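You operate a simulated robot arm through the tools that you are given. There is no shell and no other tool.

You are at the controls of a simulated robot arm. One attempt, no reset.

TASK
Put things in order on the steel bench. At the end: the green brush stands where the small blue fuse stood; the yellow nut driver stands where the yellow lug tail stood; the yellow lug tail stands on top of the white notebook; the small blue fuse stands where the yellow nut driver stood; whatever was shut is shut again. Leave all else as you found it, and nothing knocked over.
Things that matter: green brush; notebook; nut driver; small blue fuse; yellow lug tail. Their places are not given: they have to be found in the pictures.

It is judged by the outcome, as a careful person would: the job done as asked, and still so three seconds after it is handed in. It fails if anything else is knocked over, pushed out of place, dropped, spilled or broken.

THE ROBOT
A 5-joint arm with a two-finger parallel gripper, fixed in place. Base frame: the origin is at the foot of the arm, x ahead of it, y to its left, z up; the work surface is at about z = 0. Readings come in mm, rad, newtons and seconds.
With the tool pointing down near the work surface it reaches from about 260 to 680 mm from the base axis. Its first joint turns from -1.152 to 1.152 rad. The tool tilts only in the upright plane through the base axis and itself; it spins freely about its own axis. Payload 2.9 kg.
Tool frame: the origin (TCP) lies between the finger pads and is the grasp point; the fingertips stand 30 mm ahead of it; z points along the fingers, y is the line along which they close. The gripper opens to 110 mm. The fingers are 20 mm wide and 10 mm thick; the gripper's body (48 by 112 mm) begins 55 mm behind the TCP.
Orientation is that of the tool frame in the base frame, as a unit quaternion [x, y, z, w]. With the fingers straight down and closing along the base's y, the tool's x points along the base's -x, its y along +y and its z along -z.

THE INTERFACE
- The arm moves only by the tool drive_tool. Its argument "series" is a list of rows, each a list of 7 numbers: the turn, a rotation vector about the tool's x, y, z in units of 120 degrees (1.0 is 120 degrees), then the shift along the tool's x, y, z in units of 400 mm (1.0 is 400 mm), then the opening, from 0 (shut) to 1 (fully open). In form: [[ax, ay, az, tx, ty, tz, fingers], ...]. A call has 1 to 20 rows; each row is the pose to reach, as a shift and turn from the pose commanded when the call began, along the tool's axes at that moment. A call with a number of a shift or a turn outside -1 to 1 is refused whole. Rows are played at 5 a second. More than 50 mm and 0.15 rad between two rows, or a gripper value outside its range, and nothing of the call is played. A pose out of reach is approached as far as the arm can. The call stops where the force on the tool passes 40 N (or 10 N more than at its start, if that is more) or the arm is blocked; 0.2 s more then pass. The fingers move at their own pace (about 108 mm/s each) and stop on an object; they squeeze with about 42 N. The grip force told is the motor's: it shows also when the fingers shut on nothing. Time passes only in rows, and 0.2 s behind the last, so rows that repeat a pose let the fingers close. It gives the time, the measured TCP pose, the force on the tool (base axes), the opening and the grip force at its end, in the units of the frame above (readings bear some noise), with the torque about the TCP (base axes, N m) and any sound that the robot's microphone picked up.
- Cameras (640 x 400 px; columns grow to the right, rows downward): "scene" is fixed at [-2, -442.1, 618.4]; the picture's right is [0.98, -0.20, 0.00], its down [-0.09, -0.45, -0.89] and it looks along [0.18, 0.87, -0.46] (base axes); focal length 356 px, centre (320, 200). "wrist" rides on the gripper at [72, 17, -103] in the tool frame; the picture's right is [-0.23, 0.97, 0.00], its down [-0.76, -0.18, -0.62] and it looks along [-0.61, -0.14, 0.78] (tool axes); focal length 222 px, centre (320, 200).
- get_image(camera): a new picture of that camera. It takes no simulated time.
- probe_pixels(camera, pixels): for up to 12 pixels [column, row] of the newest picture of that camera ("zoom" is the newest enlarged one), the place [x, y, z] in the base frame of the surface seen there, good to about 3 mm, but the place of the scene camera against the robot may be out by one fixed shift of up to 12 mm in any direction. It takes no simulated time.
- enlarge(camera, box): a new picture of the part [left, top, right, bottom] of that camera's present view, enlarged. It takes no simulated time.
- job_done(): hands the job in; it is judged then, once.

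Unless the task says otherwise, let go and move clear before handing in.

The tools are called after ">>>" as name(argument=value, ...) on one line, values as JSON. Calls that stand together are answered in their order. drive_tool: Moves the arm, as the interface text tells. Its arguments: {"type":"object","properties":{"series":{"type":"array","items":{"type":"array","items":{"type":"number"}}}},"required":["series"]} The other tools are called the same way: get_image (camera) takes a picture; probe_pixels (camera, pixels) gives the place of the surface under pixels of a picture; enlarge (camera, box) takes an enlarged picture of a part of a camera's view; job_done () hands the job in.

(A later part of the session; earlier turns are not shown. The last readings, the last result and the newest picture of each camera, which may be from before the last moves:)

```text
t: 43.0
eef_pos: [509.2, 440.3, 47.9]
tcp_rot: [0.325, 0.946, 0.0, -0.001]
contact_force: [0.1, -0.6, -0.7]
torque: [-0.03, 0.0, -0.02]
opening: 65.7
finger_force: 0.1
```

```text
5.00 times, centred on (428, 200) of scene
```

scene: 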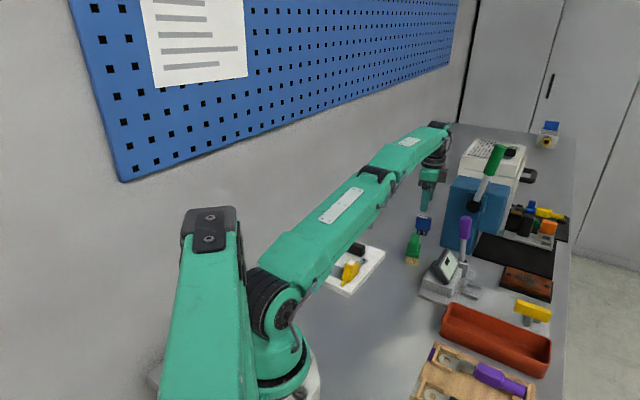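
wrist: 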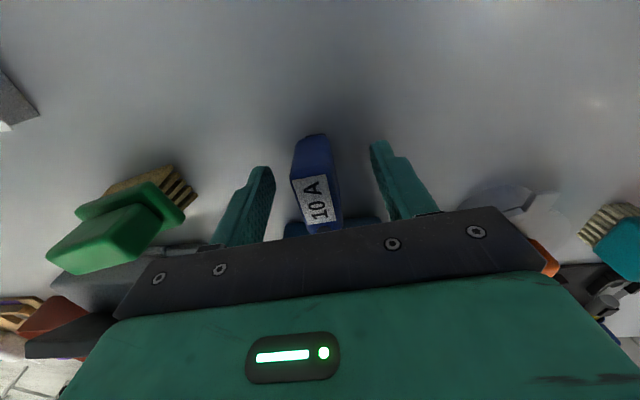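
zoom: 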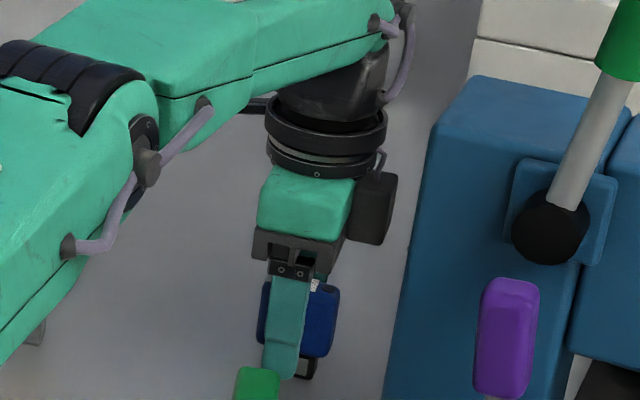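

The fuse is between the fingers (wrist (315,185)). I close on it.

>>> drive_tool(series=[[0, 0, 0, 0, 0, 0, 0.3], [0, 0, 0, 0, 0, 0, 0.0], [0, 0, 0, 0, 0, 0, 0.0], [0, 0, 0, 0, 0, 0, 0.0]])

>>> drive_tool(series=[[0, 0, 0, 0, 0, -0.02, 0], [0, 0, 0, 0, 0, -0.08, 0], [0, 0, 0, 0, 0, -0.16, 0], [0, 0, 0, 0, 0, -0.24, 0], [0, 0, 0, 0, 0, -0.24, 0]])

>>> get_image(camera="wrist")

>>> enlarge(camera="scene", box=[380, 140, 476, 240])

```text
t: 44.0
eef_pos: [507.0, 440.3, 46.7]
tcp_rot: [0.326, 0.946, -0.001, 0.0]
contact_force: [-0.6, 0.8, -0.5]
torque: [0.04, -0.01, 0.0]
opening: 21.0
finger_force: 42.0
```

```text
t: 45.2
eef_pos: [506.0, 439.5, 142.4]
tcp_rot: [0.324, 0.946, 0.0, 0.0]
contact_force: [-0.4, -0.3, -1.0]
torque: [-0.05, -0.04, -0.02]
opening: 21.2
finger_force: 41.8
```

```text
taken
```

wrist: 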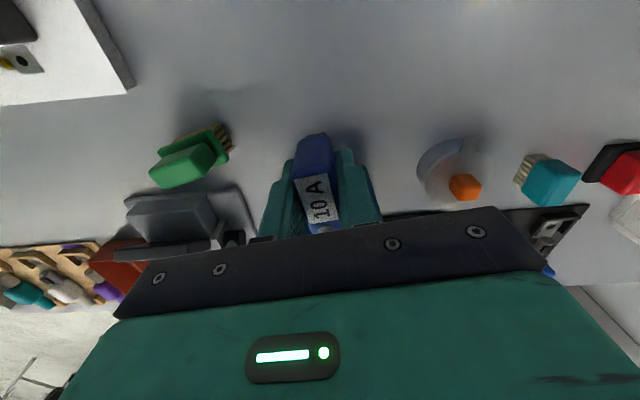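

```text
4.00 times, centred on (428, 190) of scene
```

zoom: 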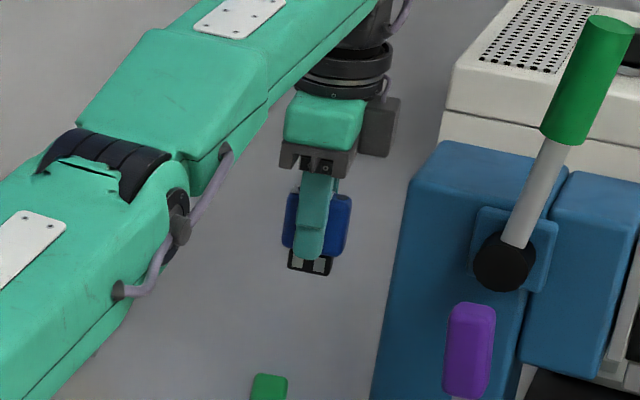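

The fuse is held upright. I carry it inside of the tester (via (400,380) and (330,230)) at z≈170 to the nut driver's old place (325,84).

>>> drive_tool(series=[[0, 0, 0, 0.0393, -0.0943, -0.0233, 0], [0, 0, 0, 0.0787, -0.1887, -0.0467, 0], [0, 0, 0, 0.118, -0.283, -0.07, 0], [0, 0, 0, 0.0946, -0.3838, -0.07, 0], [0, 0, 0, 0.0712, -0.4845, -0.07, 0], [0, 0, 0, 0.0477, -0.5853, -0.07, 0], [0, 0, 0, 0.0243, -0.686, -0.07, 0], [0, 0, 0, -0.0295, -0.7598, -0.07, 0], [0, 0, 0, -0.0834, -0.8335, -0.07, 0], [0, 0, 0, -0.1372, -0.9073, -0.07, 0], [0, 0, 0, -0.191, -0.981, -0.07, 0], [0, 0, 0, -0.191, -0.981, -0.07, 0]])

>>> get_image(camera="wrist")

>>> get_image(camera="scene")

>>> enlarge(camera="scene", box=[380, 230, 476, 330])

```text
t: 47.8
eef_pos: [506.4, 418.4, 193.8]
tcp_rot: [0.325, 0.946, -0.001, 0.0]
contact_force: [-0.5, -0.2, 0.0]
torque: [0.0, -0.03, 0.01]
opening: 20.9
finger_force: 42.0
out of reach, approached as far as the arm can: row 1, 2, 3, 4, 5, 6, 7, 8, 9, 10, 11, 12
```

```text
taken
```

wrist: 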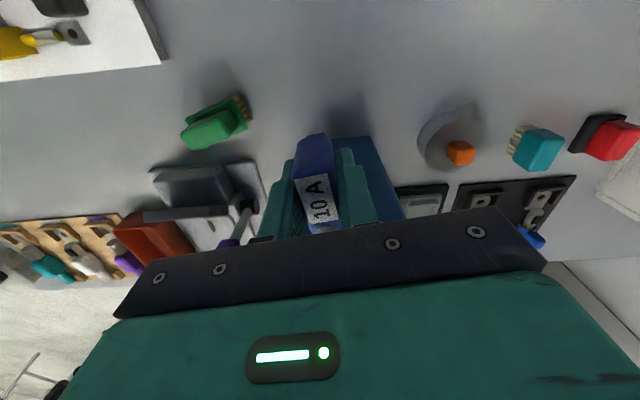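

```text
taken
```

scene: 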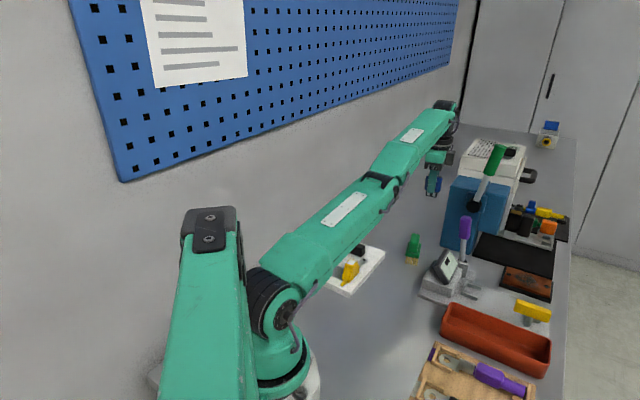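

```text
4.00 times, centred on (428, 280) of scene
```

zoom: 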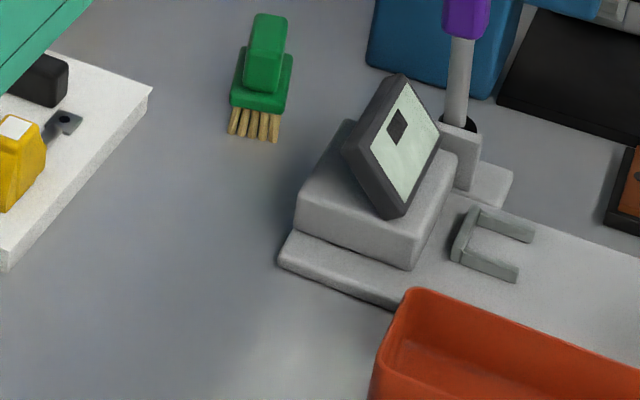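

The arm reports these rows out of reach and stopped at (506,418,194), nearly stretched straight; the fuse is still gripped. I test with a zero-shift row to learn what pose is commanded now.

>>> drive_tool(series=[[0, 0, 0, 0, 0, 0, 0]])

>>> enlarge(camera="scene", box=[240, 80, 480, 330])

```text
t: 48.2
eef_pos: [507.0, 418.6, 193.6]
tcp_rot: [0.325, 0.946, -0.001, -0.001]
contact_force: [0.0, 0.2, -0.6]
torque: [0.01, -0.02, 0.02]
opening: 20.8
finger_force: 41.9
```

```text
1.60 times, centred on (360, 205) of scene
```

zoom: 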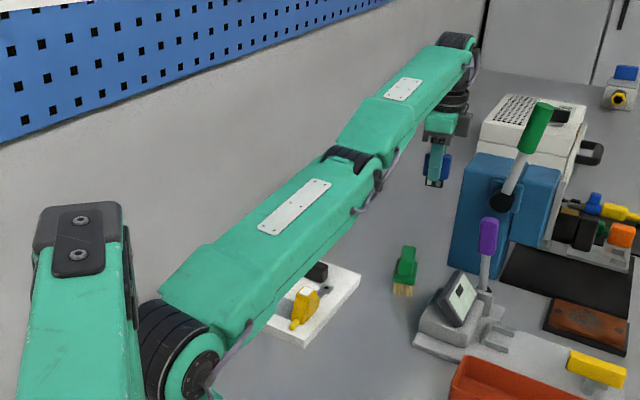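

Zero shift is fine, so the commanded pose is the current one. The elbow is near straight; I try a small inward-and-down move (20 mm each) to bend it again.

>>> drive_tool(series=[[0, 0, 0, 0.0053, -0.0244, 0.025, 0], [0, 0, 0, 0.0107, -0.0489, 0.05, 0], [0, 0, 0, 0.0107, -0.0489, 0.05, 0]])

```text
t: 49.0
eef_pos: [508.2, 419.0, 192.5]
tcp_rot: [0.325, 0.946, -0.001, -0.001]
contact_force: [-0.6, -0.6, -0.8]
torque: [-0.01, 0.02, 0.02]
opening: 21.3
finger_force: 42.5
out of reach, approached as far as the arm can: row 1, 2, 3
```

The solver seems caught at the straight-elbow limit. I probe the arm's shoulder, elbow and wrist in the scene to understand its geometry before trying to free it.

>>> get_image(camera="scene")

>>> probe_pixels(camera="scene", pixels=[[285, 312], [265, 265], [330, 215], [345, 235], [385, 182], [398, 192], [405, 165], [420, 160], [445, 115], [453, 118], [441, 140], [440, 160]])

>>> enlarge(camera="scene", box=[360, 90, 480, 210])

```text
taken
```

scene: 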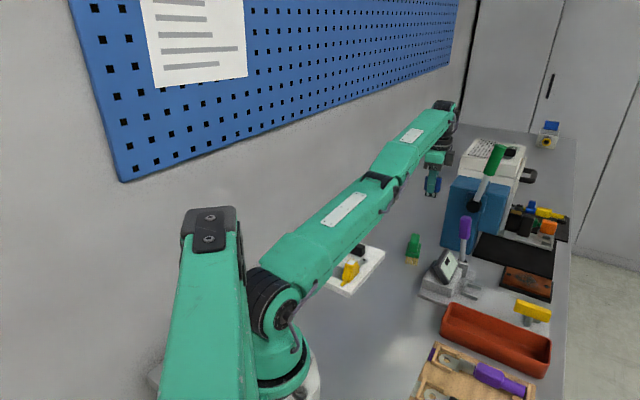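

```text
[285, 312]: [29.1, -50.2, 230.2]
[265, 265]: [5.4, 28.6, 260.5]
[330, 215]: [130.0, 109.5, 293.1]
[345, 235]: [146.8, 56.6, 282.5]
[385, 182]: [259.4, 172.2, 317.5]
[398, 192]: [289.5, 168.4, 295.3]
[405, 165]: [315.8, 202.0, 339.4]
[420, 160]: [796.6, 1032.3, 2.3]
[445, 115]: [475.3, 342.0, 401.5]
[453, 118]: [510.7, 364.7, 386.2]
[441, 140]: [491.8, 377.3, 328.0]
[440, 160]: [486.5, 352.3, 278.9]
```

```text
3.33 times, centred on (420, 150) of scene
```

zoom: 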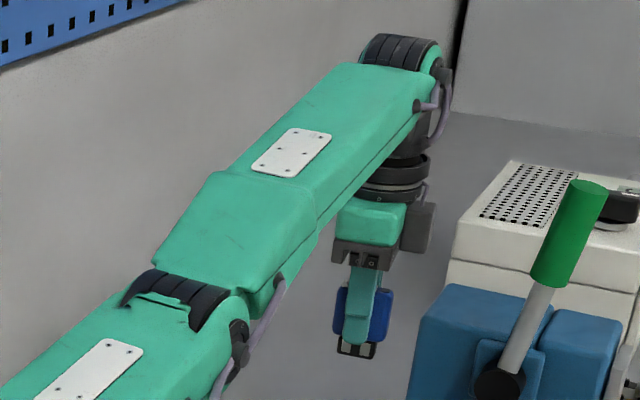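

The probes suggest the elbow has passed just through straight (forearm steeper than upper arm), so inward motion is blocked on that side. I nudge outward 6 mm and then inward in one call to let it cross back.

>>> drive_tool(series=[[0, 0, 0, -0.0032, 0.0147, 0, 0], [0, 0, 0, -0.0032, 0.0147, 0, 0], [0, 0, 0, 0.0027, -0.0122, 0, 0], [0, 0, 0, 0.0053, -0.0244, 0, 0]])

```text
t: 50.0
eef_pos: [504.1, 421.1, 199.6]
tcp_rot: [0.325, 0.946, -0.002, 0.0]
contact_force: [-0.6, 0.4, -0.6]
torque: [0.02, -0.01, -0.02]
opening: 21.0
finger_force: 42.6
out of reach, approached as far as the arm can: row 1, 2, 3, 4
```

Still on the wrong side. I try a larger outward request (45 mm, unreachable) followed by a slight inward one so the solver can swing through straight.

>>> drive_tool(series=[[0, 0, 0, -0.0241, 0.1099, 0, 0], [0, 0, 0, 0.0021, -0.0098, 0, 0], [0, 0, 0, 0.0053, -0.0244, 0, 0]])

```text
t: 50.8
eef_pos: [495.8, 413.2, 200.1]
tcp_rot: [0.325, 0.946, -0.001, 0.001]
contact_force: [-0.7, 0.9, -0.3]
torque: [0.04, 0.01, 0.02]
opening: 20.9
finger_force: 42.2
out of reach, approached as far as the arm can: row 1
```

Freed: rows 2-3 were reached and the arm is at (496,413,200). I continue inward to (410,360,180) first to get well away from full stretch.

>>> drive_tool(series=[[0, 0, 0, 0.0292, -0.0793, 0.0167, 0], [0, 0, 0, 0.0584, -0.1587, 0.0333, 0], [0, 0, 0, 0.0876, -0.238, 0.05, 0], [0, 0, 0, 0.0876, -0.238, 0.05, 0]])

>>> get_image(camera="scene")

>>> get_image(camera="wrist")

```text
t: 51.8
eef_pos: [408.3, 359.9, 180.5]
tcp_rot: [0.325, 0.946, 0.001, 0.0]
contact_force: [-0.6, 1.2, -1.0]
torque: [-0.01, 0.02, 0.0]
opening: 21.1
finger_force: 41.8
```

```text
taken
```

scene: 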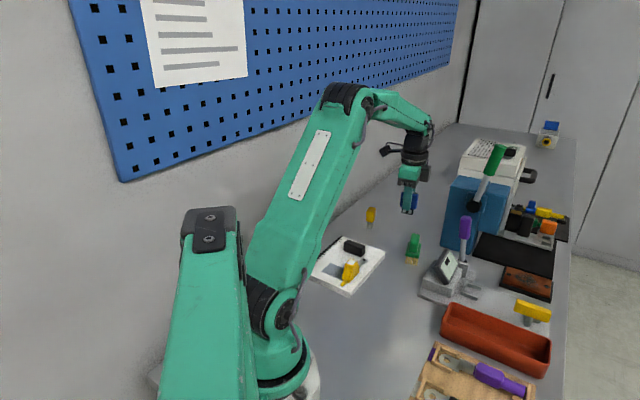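

```text
taken
```

wrist: 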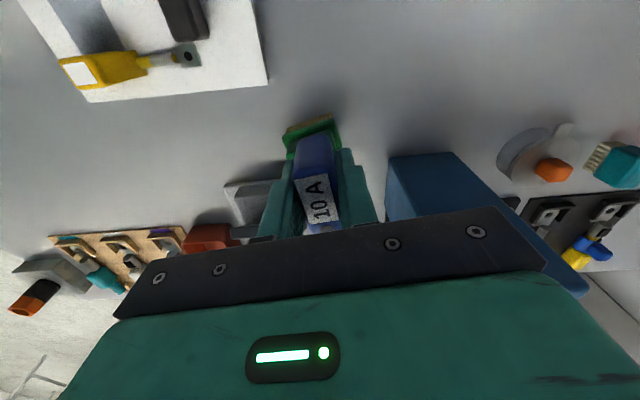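

Back in a normal elbow-up posture with the fuse held. I continue to the nut driver's old place (325,84) at z≈170.

>>> drive_tool(series=[[0, 0, 0, -0.011, -0.0946, 0.0063, 0], [0, 0, 0, -0.022, -0.1891, 0.0125, 0], [0, 0, 0, -0.0329, -0.2837, 0.0188, 0], [0, 0, 0, -0.0439, -0.3782, 0.025, 0], [0, 0, 0, -0.0975, -0.4522, 0.025, 0], [0, 0, 0, -0.1511, -0.5263, 0.025, 0], [0, 0, 0, -0.2048, -0.6003, 0.025, 0], [0, 0, 0, -0.2584, -0.6743, 0.025, 0], [0, 0, 0, -0.2584, -0.6743, 0.025, 0]])

>>> get_image(camera="wrist")

>>> enlarge(camera="scene", box=[370, 220, 490, 340])

```text
t: 53.8
eef_pos: [324.9, 83.9, 168.4]
tcp_rot: [0.326, 0.946, -0.001, 0.0]
contact_force: [-0.9, 0.0, -0.8]
torque: [-0.01, 0.02, 0.0]
opening: 21.1
finger_force: 42.0
```

```text
taken
```

wrist: 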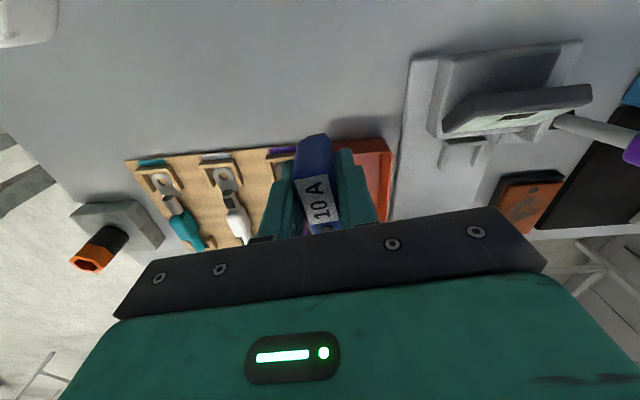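

```text
3.33 times, centred on (430, 280) of scene
```

zoom: 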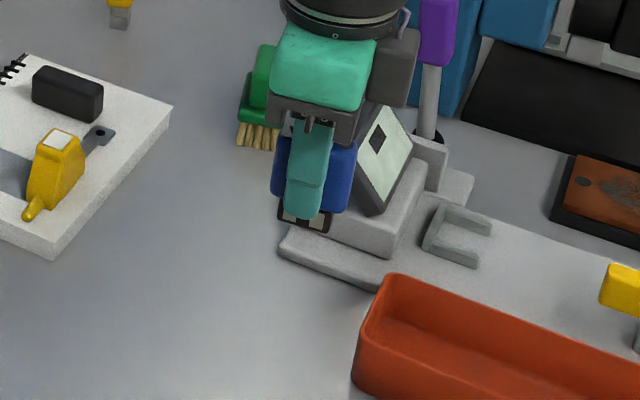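

The fuse hovers over (325,84). I look closer at the orange hex item at wrist (100,245), to double-check the identity of the nut driver before going on.

>>> enlarge(camera="wrist", box=[60, 140, 260, 280])

>>> probe_pixels(camera="wrist", pixels=[[90, 262], [110, 240], [130, 215], [100, 215], [155, 240], [20, 20]])

>>> enlarge(camera="scene", box=[355, 200, 395, 235])

```text
2.86 times, centred on (160, 210) of wrist
```

zoom: 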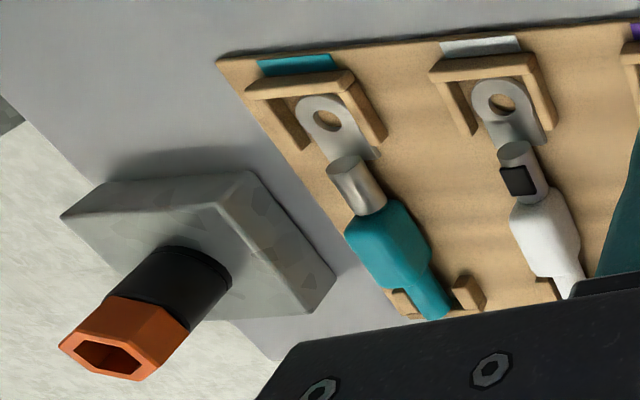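

```text
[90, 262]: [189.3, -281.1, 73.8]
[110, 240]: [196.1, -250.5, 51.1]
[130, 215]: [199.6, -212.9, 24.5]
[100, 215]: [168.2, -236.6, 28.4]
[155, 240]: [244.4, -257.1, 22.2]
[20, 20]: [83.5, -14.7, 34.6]
```

```text
11.43 times, centred on (375, 218) of scene
```

zoom: 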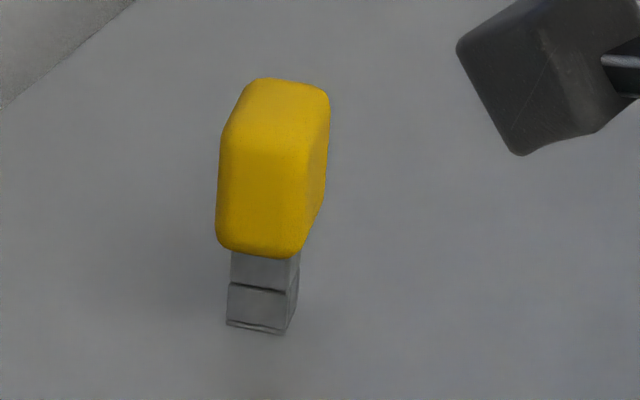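

That hex piece is orange and stands on its own base elsewhere, so A remains the only reachable yellow nut driver (handle, shaft and a wider socket end are visible). I lower the fuse at (325,84).

>>> drive_tool(series=[[0, 0, 0, 0, 0, 0.08, 0], [0, 0, 0, 0, 0, 0.16, 0], [0, 0, 0, 0, 0, 0.24, 0], [0, 0, 0, 0, 0, 0.275, 0], [0, 0, 0, 0, 0, 0.285, 0], [0, 0, 0, 0, 0, 0.285, 0], [0, 0, 0, 0, 0, 0.285, 0]])

>>> enlarge(camera="scene", box=[390, 270, 470, 340])

>>> get_image(camera="wrist")

```text
t: 55.4
eef_pos: [325.4, 84.9, 55.1]
tcp_rot: [0.324, 0.946, -0.001, -0.001]
contact_force: [-0.7, 0.0, -0.2]
torque: [-0.01, 0.0, 0.0]
opening: 21.1
finger_force: 42.1
```

```text
5.71 times, centred on (430, 305) of scene
```

zoom: 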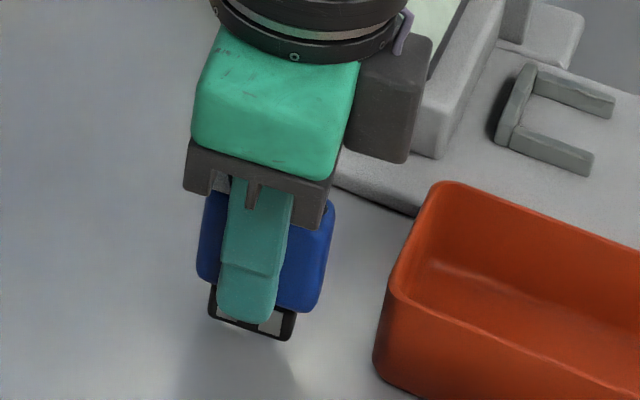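

```text
taken
```

wrist: 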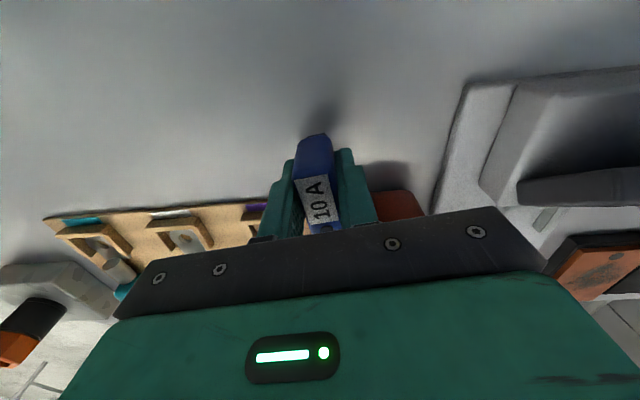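

About 8 mm to go. I lower 5 mm, then step 1 mm at a time.

>>> drive_tool(series=[[0, 0, 0, 0, 0, 0.007, 0], [0, 0, 0, 0, 0, 0.0125, 0], [0, 0, 0, 0, 0, 0.0125, 0]])

>>> drive_tool(series=[[0, 0, 0, 0, 0, 0.0025, 0], [0, 0, 0, 0, 0, 0.0025, 0]])

>>> drive_tool(series=[[0, 0, 0, 0, 0, 0.0025, 0], [0, 0, 0, 0, 0, 0.0025, 0]])

```text
t: 56.2
eef_pos: [324.8, 85.2, 51.2]
tcp_rot: [0.325, 0.946, 0.0, 0.0]
contact_force: [-0.1, -0.1, -0.1]
torque: [0.02, -0.03, 0.03]
opening: 21.2
finger_force: 41.7
```

```text
t: 56.8
eef_pos: [324.7, 85.2, 50.3]
tcp_rot: [0.324, 0.946, 0.0, 0.0]
contact_force: [-0.6, 0.2, -0.8]
torque: [-0.03, 0.0, -0.01]
opening: 21.2
finger_force: 41.9
```

```text
t: 57.4
eef_pos: [324.8, 84.6, 48.6]
tcp_rot: [0.325, 0.946, -0.001, 0.0]
contact_force: [-0.3, 0.1, -0.6]
torque: [0.01, -0.03, 0.0]
opening: 20.9
finger_force: 42.1
```

Still free (z 48.6). Continue in 1 mm steps.

>>> drive_tool(series=[[0, 0, 0, 0, 0, 0.0025, 0], [0, 0, 0, 0, 0, 0.0025, 0]])

>>> drive_tool(series=[[0, 0, 0, 0, 0, 0.0025, 0], [0, 0, 0, 0, 0, 0.0025, 0]])

>>> drive_tool(series=[[0, 0, 0, 0, 0, 0.002, 0], [0, 0, 0, 0, 0, 0.002, 0]])

```text
t: 58.0
eef_pos: [324.7, 85.1, 49.2]
tcp_rot: [0.324, 0.946, 0.0, 0.001]
contact_force: [-0.2, -0.3, -0.4]
torque: [0.0, 0.04, -0.01]
opening: 20.9
finger_force: 42.2
```

```text
t: 58.6
eef_pos: [323.4, 84.5, 48.2]
tcp_rot: [0.324, 0.946, 0.0, 0.001]
contact_force: [-9.0, 4.2, 32.2]
torque: [0.16, 0.37, -0.01]
opening: 20.8
finger_force: 42.3
```

```text
t: 59.2
eef_pos: [325.5, 84.1, 47.0]
tcp_rot: [0.325, 0.946, 0.002, 0.001]
contact_force: [-3.3, 0.7, 34.1]
torque: [-0.08, 0.04, 0.02]
opening: 20.8
finger_force: 42.3
```

Contact (34 N). I ease up ~1.5 mm and open.

>>> drive_tool(series=[[0, 0, 0, 0, 0, -0.0038, 0], [0, 0, 0, 0, 0, -0.0038, 0]])

>>> drive_tool(series=[[0, 0, 0, 0, 0, 0, 0.25], [0, 0, 0, 0, 0, 0, 0.4], [0, 0, 0, 0, 0, 0, 0.55], [0, 0, 0, 0, 0, 0, 0.55]])

>>> enlarge(camera="scene", box=[390, 270, 470, 340])

>>> get_image(camera="wrist")

```text
t: 59.8
eef_pos: [325.1, 85.1, 46.1]
tcp_rot: [0.325, 0.946, 0.0, 0.001]
contact_force: [3.6, 1.1, 9.9]
torque: [-0.08, -0.25, 0.03]
opening: 21.0
finger_force: 42.3
```

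```text
t: 60.8
eef_pos: [324.1, 84.9, 47.3]
tcp_rot: [0.325, 0.946, 0.001, 0.0]
contact_force: [-0.6, -0.4, -0.2]
torque: [0.01, 0.0, 0.01]
opening: 60.6
finger_force: 0.1
```

```text
5.71 times, centred on (430, 305) of scene
```

zoom: 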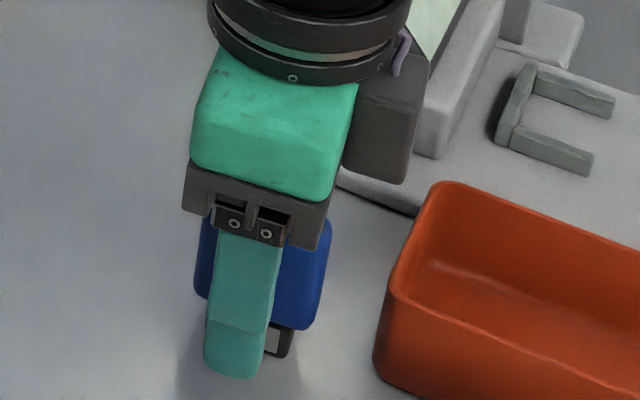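

```text
taken
```

wrist: 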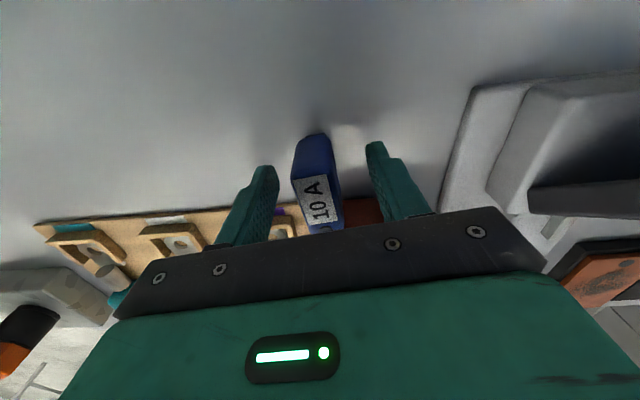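

The fuse stands free. I raise straight up 130 mm and check it, and take pictures toward the brush.

>>> drive_tool(series=[[0, 0, 0, 0, 0, -0.05, 0.55], [0, 0, 0, 0, 0, -0.13, 0.55], [0, 0, 0, 0, 0, -0.23, 0.55], [0, 0, 0, 0, 0, -0.325, 0.55], [0, 0, 0, 0, 0, -0.325, 0.55]])

>>> get_image(camera="wrist")

>>> get_image(camera="scene")

>>> enlarge(camera="scene", box=[370, 230, 470, 330])

```text
t: 62.0
eef_pos: [324.0, 83.5, 177.1]
tcp_rot: [0.325, 0.946, 0.0, 0.0]
contact_force: [-0.6, 0.3, 0.2]
torque: [-0.01, -0.01, -0.02]
opening: 60.4
finger_force: 0.1
```

```text
taken
```

wrist: 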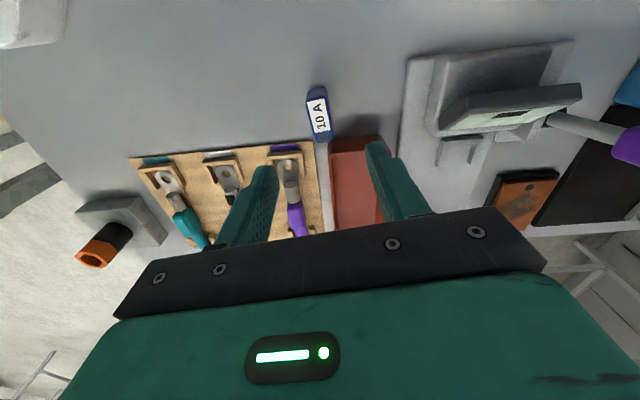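

```text
taken
```

scene: 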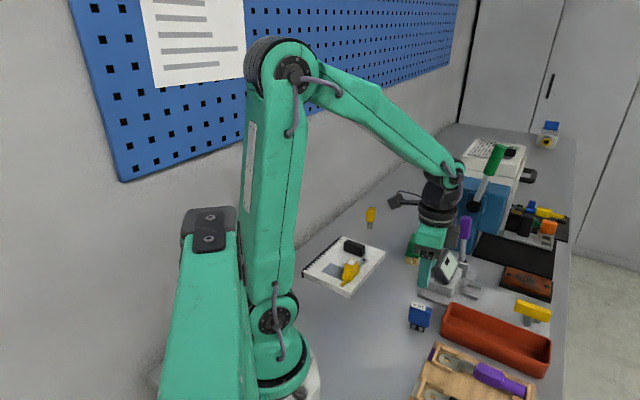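

```text
4.00 times, centred on (420, 280) of scene
```

zoom: 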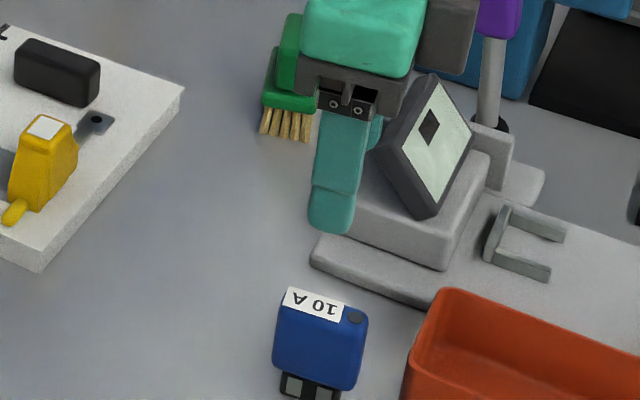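

The fuse stands upright where the nut driver was. Next I hover over the green brush at about (424,332).

>>> drive_tool(series=[[0, 0, 0, 0.0264, 0.0921, -0.001, 0.7], [0, 0, 0, 0.0527, 0.1842, -0.002, 0.8], [0, 0, 0, 0.0791, 0.2763, -0.003, 1], [0, 0, 0, 0.1055, 0.3683, -0.004, 1], [0, 0, 0, 0.1319, 0.4604, -0.005, 1], [0, 0, 0, 0.1582, 0.5525, -0.006, 1], [0, 0, 0, 0.1846, 0.6446, -0.0075, 1], [0, 0, 0, 0.1846, 0.6446, -0.0075, 1]])

>>> get_image(camera="wrist")

>>> enlarge(camera="wrist", box=[240, 60, 400, 160])

```text
t: 63.8
eef_pos: [424.7, 332.9, 179.8]
tcp_rot: [0.324, 0.946, 0.0, 0.0]
contact_force: [-0.6, -0.2, -0.2]
torque: [0.01, 0.02, 0.03]
opening: 110.0
finger_force: 0.0
```

```text
taken
```

wrist: 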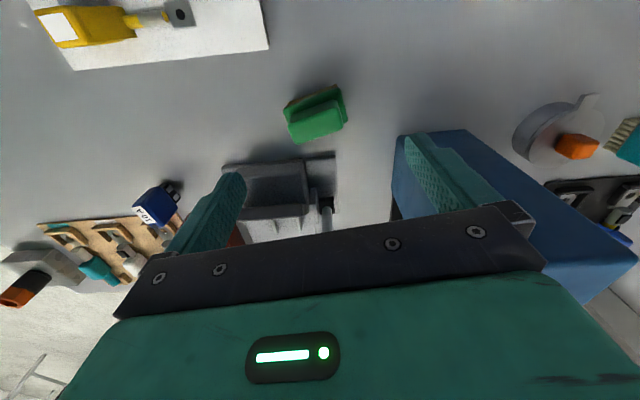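

```text
4.00 times, centred on (320, 110) of wrist
```

zoom: 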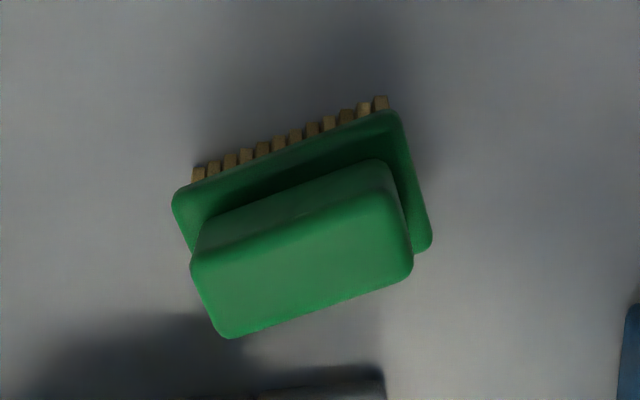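

The brush is seen well at wrist (318,115). I probe its handle top and base.

>>> probe_pixels(camera="zoom", pixels=[[205, 270], [380, 200], [405, 265], [235, 330], [305, 265], [220, 230], [370, 170], [185, 205], [395, 120], [425, 240], [300, 300], [300, 160]])

>>> enlarge(camera="scene", box=[395, 225, 435, 270])

```text
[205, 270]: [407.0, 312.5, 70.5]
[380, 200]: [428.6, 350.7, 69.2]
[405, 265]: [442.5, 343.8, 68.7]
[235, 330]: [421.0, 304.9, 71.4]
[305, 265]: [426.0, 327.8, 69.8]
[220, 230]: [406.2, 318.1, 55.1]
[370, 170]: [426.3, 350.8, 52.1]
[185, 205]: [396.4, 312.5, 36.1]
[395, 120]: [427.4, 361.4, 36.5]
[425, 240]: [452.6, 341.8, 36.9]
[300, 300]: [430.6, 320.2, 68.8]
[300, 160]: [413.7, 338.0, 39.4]
```

```text
8.89 times, centred on (415, 248) of scene
```

zoom: 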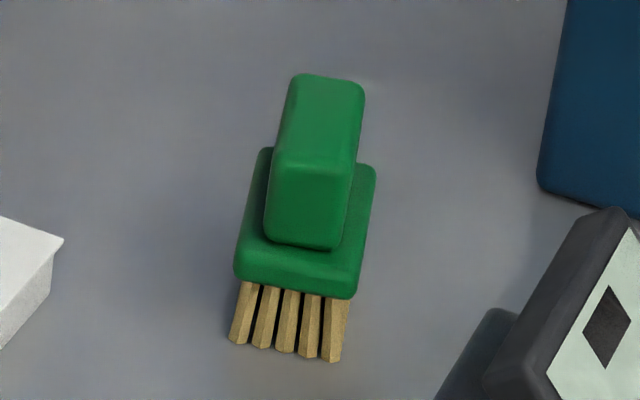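

Brush: handle top centre ≈ (424.7,327.8), 44 × 18 mm with long axis at 61°, handle from z≈39 to 70. I'll grip the handle by its ends: rotate +9°, centre, narrow the opening to 72 mm and go down partway.

>>> drive_tool(series=[[0, 0, -0.0375, -0.004, -0.005, 0.05, 0.8], [0, 0, -0.075, -0.0077, -0.0099, 0.12, 0.65], [0, 0, -0.075, -0.0077, -0.0099, 0.17, 0.65], [0, 0, -0.075, -0.0077, -0.0099, 0.17, 0.65]])

>>> get_image(camera="wrist")

>>> enlarge(camera="scene", box=[380, 190, 460, 270])

>>> enlarge(camera="wrist", box=[220, 90, 420, 230])

```text
t: 64.8
eef_pos: [424.3, 328.6, 111.7]
tcp_rot: [0.249, 0.969, 0.0, 0.0]
contact_force: [-0.4, -0.1, -0.7]
torque: [0.04, 0.02, -0.02]
opening: 71.6
finger_force: 0.1
```

```text
taken
```

wrist: 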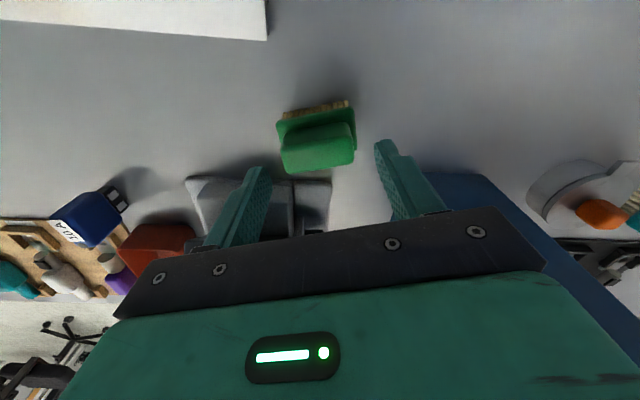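

```text
5.00 times, centred on (420, 230) of scene
```

zoom: 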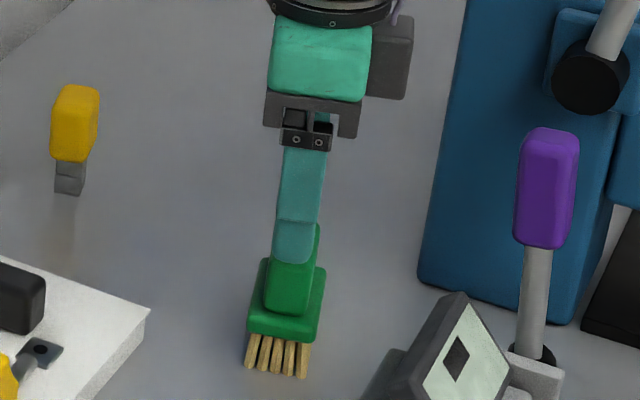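

```text
2.86 times, centred on (320, 160) of wrist
```

zoom: 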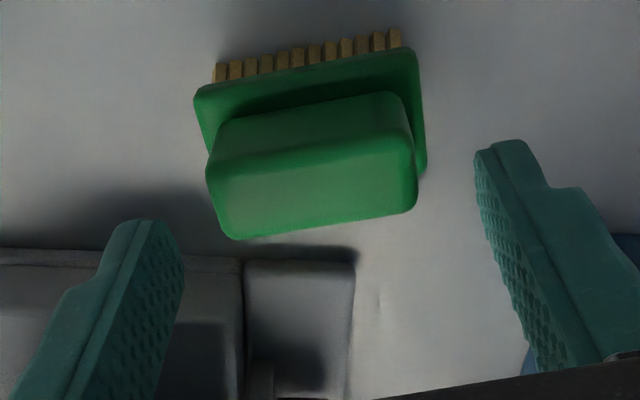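

Well aligned. I descend to TCP z≈73 (tips just above the brush's base plate) and close on the handle.

>>> drive_tool(series=[[0, 0, 0, 0, 0, 0.05, 0.65], [0, 0, 0, 0, 0, 0.095, 0.65], [0, 0, 0, 0, 0, 0.095, 0.65]])

>>> enlarge(camera="scene", box=[380, 190, 460, 270])

>>> get_image(camera="wrist")

```text
t: 65.6
eef_pos: [424.7, 327.9, 73.9]
tcp_rot: [0.249, 0.968, 0.0, -0.001]
contact_force: [0.2, 0.4, -1.1]
torque: [0.0, -0.02, -0.04]
opening: 71.3
finger_force: 0.2
```

```text
5.00 times, centred on (420, 230) of scene
```

zoom: 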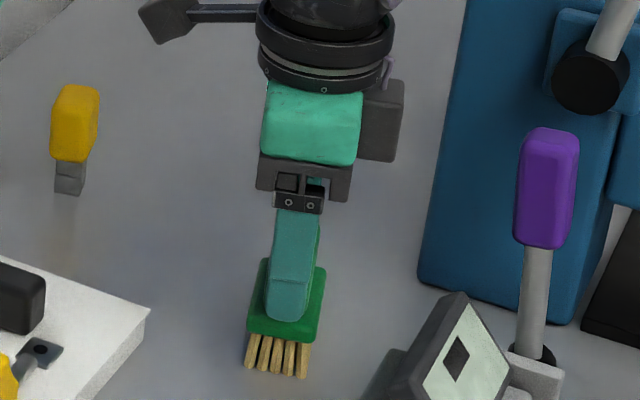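

```text
taken
```

wrist: 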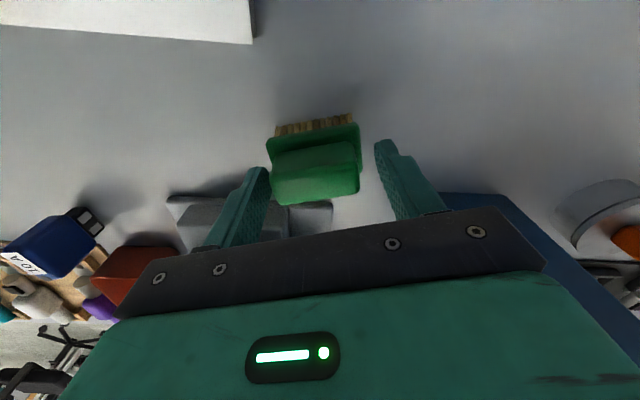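

The handle looks ~2-3 mm off-centre toward the left finger, so I shift 2.5 mm that way and close gradually.

>>> drive_tool(series=[[0, 0, 0, 0, -0.0063, 0, 0.65], [0, 0, 0, 0, -0.0063, 0, 0.55], [0, 0, 0, 0, -0.0063, 0, 0.5], [0, 0, 0, 0, -0.0063, 0, 0.46], [0, 0, 0, 0, -0.0063, 0, 0.43], [0, 0, 0, 0, -0.0063, 0, 0.4], [0, 0, 0, 0, -0.0063, 0, 0.3], [0, 0, 0, 0, -0.0063, 0, 0.0], [0, 0, 0, 0, -0.0063, 0, 0.0], [0, 0, 0, 0, -0.0063, 0, 0.0]])

>>> get_image(camera="wrist")

>>> enlarge(camera="scene", box=[380, 190, 460, 270])

```text
t: 67.8
eef_pos: [422.8, 326.2, 72.9]
tcp_rot: [0.25, 0.968, 0.0, 0.0]
contact_force: [-0.7, -0.1, -0.7]
torque: [-0.02, 0.0, -0.01]
opening: 53.4
finger_force: 41.9
```

```text
taken
```

wrist: 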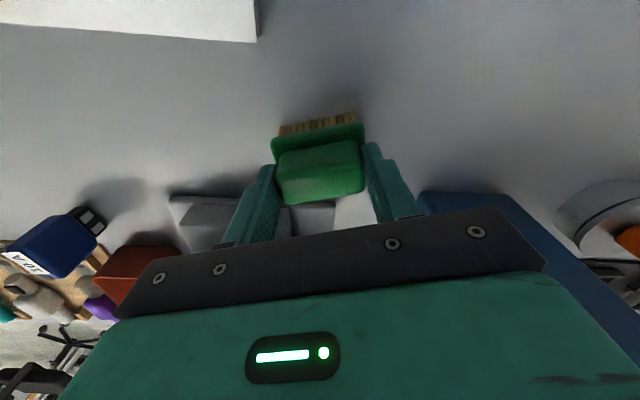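

```text
5.00 times, centred on (420, 230) of scene
```

zoom: 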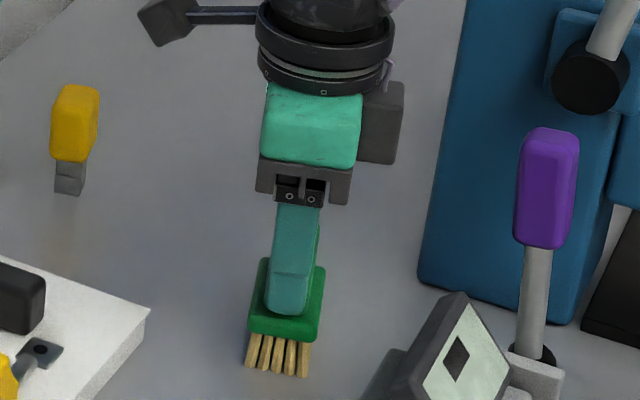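

Gripped at 53.4 mm. I lift 42 mm and check it hangs level.

>>> drive_tool(series=[[0, 0, 0, 0, 0, -0.02, 0], [0, 0, 0, 0, 0, -0.06, 0], [0, 0, 0, 0, 0, -0.105, 0], [0, 0, 0, 0, 0, -0.105, 0]])

>>> get_image(camera="wrist")

>>> enlarge(camera="scene", box=[380, 180, 480, 270])

```text
t: 68.8
eef_pos: [422.7, 327.0, 116.6]
tcp_rot: [0.249, 0.968, 0.0, 0.0]
contact_force: [0.3, 0.1, -1.1]
torque: [0.01, 0.02, -0.01]
opening: 53.3
finger_force: 41.9
```

```text
taken
```

wrist: 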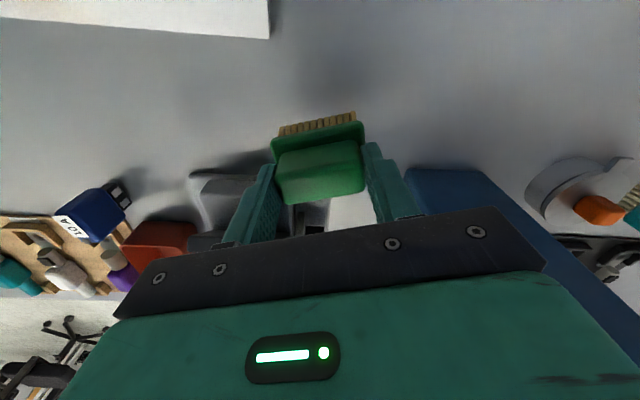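

```text
4.44 times, centred on (430, 225) of scene
```

zoom: 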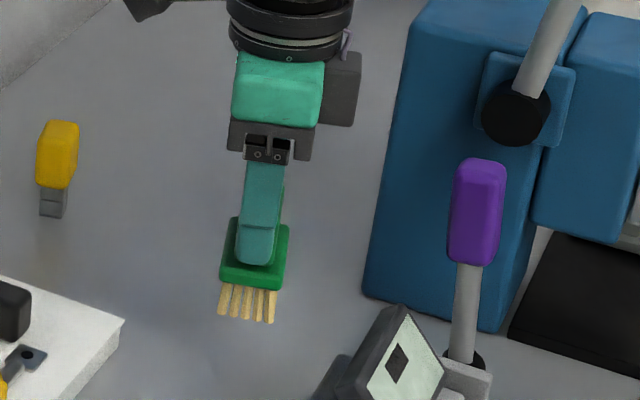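

The brush is held level, bottom at ~42 mm. I carry it by a detour away from the press (via (440,430)) to (507,440), turning back 9° to the orientation that was clear of the press before.

>>> drive_tool(series=[[0, 0, 0, 0.0289, 0.0821, 0, 0], [0, 0, 0, 0.0579, 0.1642, 0, 0], [0, 0, 0, 0.0868, 0.2463, 0, 0], [0, 0, 0.025, 0.0429, 0.2809, 0, 0], [0, 0, 0.05, -0.0009, 0.3156, 0, 0], [0, 0, 0.075, -0.0448, 0.3502, 0, 0], [0, 0, 0.075, -0.0448, 0.3502, 0, 0]])

>>> get_image(camera="wrist")

>>> enlarge(camera="scene", box=[380, 150, 480, 250])

```text
t: 70.4
eef_pos: [507.7, 440.9, 115.8]
tcp_rot: [0.325, 0.946, -0.001, 0.0]
contact_force: [0.0, 0.1, -0.9]
torque: [-0.03, 0.01, 0.05]
opening: 53.1
finger_force: 42.3
```

```text
taken
```

wrist: 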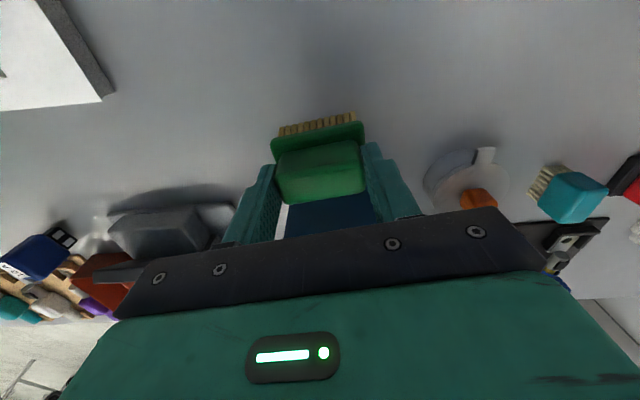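

```text
4.00 times, centred on (430, 200) of scene
```

zoom: 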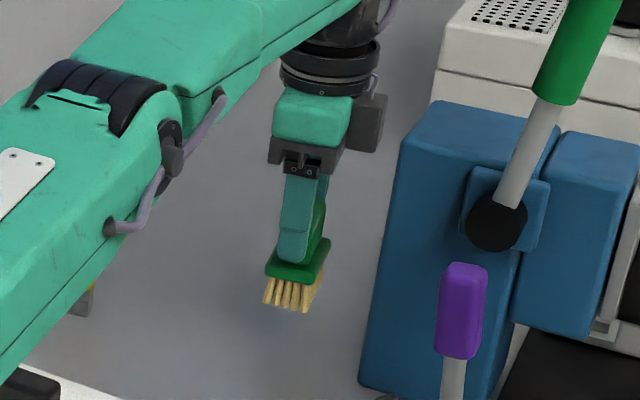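

At (507.7,440.9). I lower 38 mm, then step down to contact.

>>> drive_tool(series=[[0, 0, 0, 0, 0, 0.05, 0], [0, 0, 0, 0, 0, 0.085, 0], [0, 0, 0, 0, 0, 0.095, 0], [0, 0, 0, 0, 0, 0.0975, 0], [0, 0, 0, 0, 0, 0.0975, 0]])

>>> drive_tool(series=[[0, 0, 0, 0, 0, 0.0025, 0], [0, 0, 0, 0, 0, 0.0025, 0]])

>>> drive_tool(series=[[0, 0, 0, 0, 0, 0.0025, 0], [0, 0, 0, 0, 0, 0.0025, 0]])

```text
t: 71.6
eef_pos: [506.7, 439.1, 76.9]
tcp_rot: [0.325, 0.946, 0.0, 0.0]
contact_force: [-0.3, 0.5, -1.1]
torque: [0.0, 0.01, 0.04]
opening: 53.2
finger_force: 41.5
```

```text
t: 72.2
eef_pos: [507.0, 440.5, 75.8]
tcp_rot: [0.325, 0.946, -0.001, -0.001]
contact_force: [-0.1, -0.9, -0.9]
torque: [-0.01, 0.01, 0.05]
opening: 53.4
finger_force: 42.3
```

```text
t: 72.8
eef_pos: [506.9, 441.0, 75.7]
tcp_rot: [0.325, 0.946, 0.0, -0.001]
contact_force: [-0.5, 0.0, -0.6]
torque: [0.0, -0.04, 0.02]
opening: 53.1
finger_force: 41.9
```

No contact yet (z 75.7). I keep stepping 1 mm.

>>> drive_tool(series=[[0, 0, 0, 0, 0, 0.0025, 0], [0, 0, 0, 0, 0, 0.0025, 0]])

>>> drive_tool(series=[[0, 0, 0, 0, 0, 0.0025, 0], [0, 0, 0, 0, 0, 0.0025, 0]])

>>> drive_tool(series=[[0, 0, 0, 0, 0, 0.002, 0], [0, 0, 0, 0, 0, 0.002, 0]])

```text
t: 73.4
eef_pos: [506.8, 441.4, 75.0]
tcp_rot: [0.325, 0.946, 0.0, 0.0]
contact_force: [-0.6, -0.5, -1.2]
torque: [0.0, -0.02, 0.0]
opening: 53.3
finger_force: 41.9
```

```text
t: 74.0
eef_pos: [507.9, 441.0, 74.8]
tcp_rot: [0.325, 0.946, 0.0, 0.0]
contact_force: [1.3, -1.2, 3.5]
torque: [-0.13, 0.07, -0.01]
opening: 53.2
finger_force: 42.1
```

```text
t: 74.6
eef_pos: [507.8, 441.3, 73.4]
tcp_rot: [0.324, 0.946, 0.001, 0.0]
contact_force: [-3.7, -1.7, 11.8]
torque: [-0.21, 0.36, -0.05]
opening: 53.2
finger_force: 42.1
```

In contact (11.8 N). I ease up ~0.6 mm and open the fingers.

>>> drive_tool(series=[[0, 0, 0, 0, 0, -0.0016, 0], [0, 0, 0, 0, 0, -0.0016, 0]])

>>> drive_tool(series=[[0, 0, 0, 0, 0, 0, 0.5], [0, 0, 0, 0, 0, 0, 0.6], [0, 0, 0, 0, 0, 0, 0.7], [0, 0, 0, 0, 0, 0, 0.7]])

>>> get_image(camera="wrist")

>>> enlarge(camera="scene", box=[380, 170, 480, 250])

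```text
t: 75.2
eef_pos: [507.1, 440.9, 73.6]
tcp_rot: [0.323, 0.946, 0.001, 0.0]
contact_force: [0.2, 3.4, 9.1]
torque: [0.12, 0.15, -0.03]
opening: 53.3
finger_force: 41.8
```

```text
t: 76.2
eef_pos: [507.1, 440.5, 73.3]
tcp_rot: [0.324, 0.946, 0.0, 0.0]
contact_force: [1.0, -1.1, 0.1]
torque: [0.01, -0.01, 0.01]
opening: 76.9
finger_force: 0.0
```

```text
taken
```

wrist: 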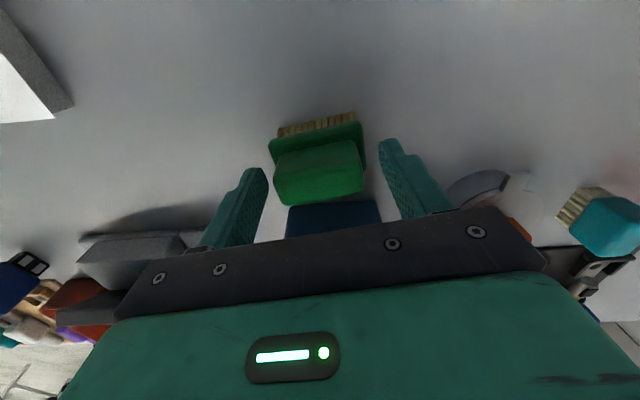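

```text
5.00 times, centred on (430, 210) of scene
```

zoom: 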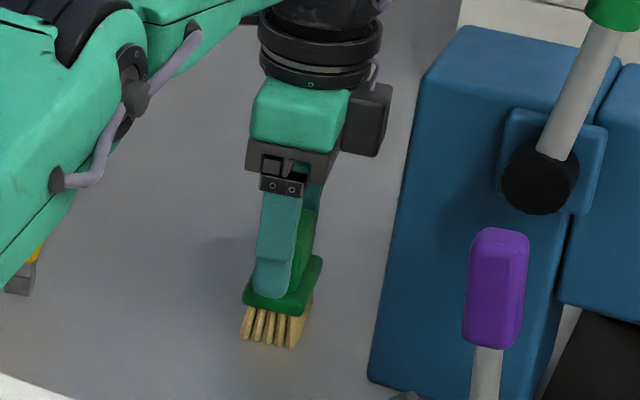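

The brush stands on its bristles. I raise straight up 45 mm (staying below the stretch limit), then retreat toward (440,430).

>>> drive_tool(series=[[0, 0, 0, 0, 0, -0.03, 0.7], [0, 0, 0, 0, 0, -0.07, 0.7], [0, 0, 0, 0, 0, -0.11, 0.7], [0, 0, 0, 0, 0, -0.11, 0.7]])

>>> enlarge(camera="scene", box=[380, 150, 480, 250])

```text
t: 77.2
eef_pos: [508.3, 440.7, 116.2]
tcp_rot: [0.325, 0.946, 0.0, 0.0]
contact_force: [-0.5, 0.3, 0.3]
torque: [0.02, -0.01, -0.02]
opening: 76.6
finger_force: 0.1
```

```text
4.00 times, centred on (430, 200) of scene
```

zoom: 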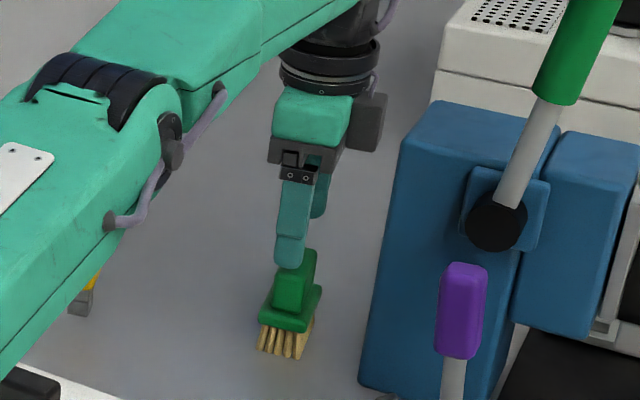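

Clear above the brush. Now I retreat inward to (440,430) and then up.

>>> drive_tool(series=[[0, 0, 0, 0.03, -0.031, 0, 0.7], [0, 0, 0, 0.059, -0.0625, 0, 0.7], [0, 0, 0, 0.0885, -0.094, -0.01, 0.7], [0, 0, 0, 0.118, -0.125, -0.03, 0.7], [0, 0, 0, 0.118, -0.125, -0.1, 0.7], [0, 0, 0, 0.118, -0.125, -0.15, 0.7], [0, 0, 0, 0.118, -0.125, -0.15, 0.7]])

>>> get_image(camera="scene")

>>> get_image(camera="wrist")

```text
t: 78.8
eef_pos: [439.1, 430.2, 176.0]
tcp_rot: [0.325, 0.946, 0.0, 0.0]
contact_force: [-0.7, 0.6, 1.0]
torque: [-0.02, -0.01, 0.01]
opening: 77.0
finger_force: 0.1
```

```text
taken
```

scene: 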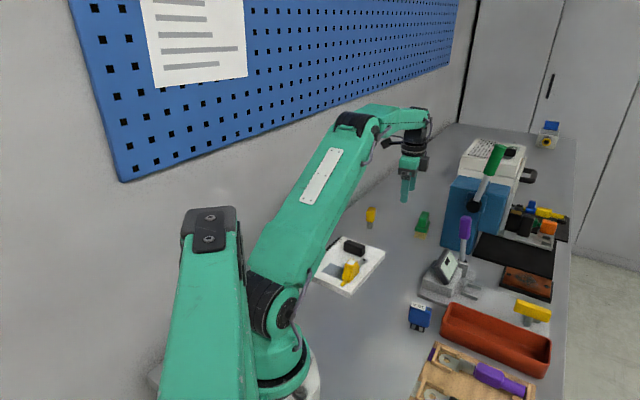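

```text
taken
```

wrist: 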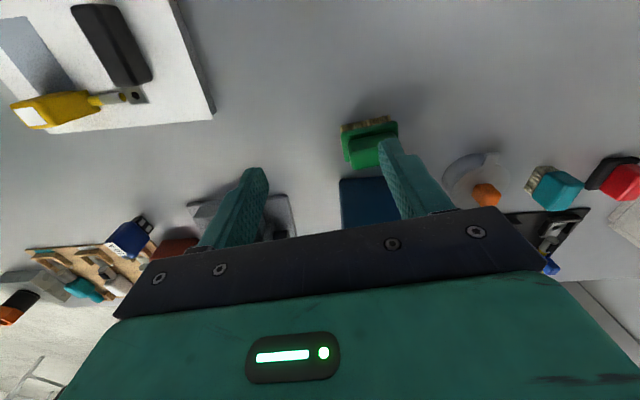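

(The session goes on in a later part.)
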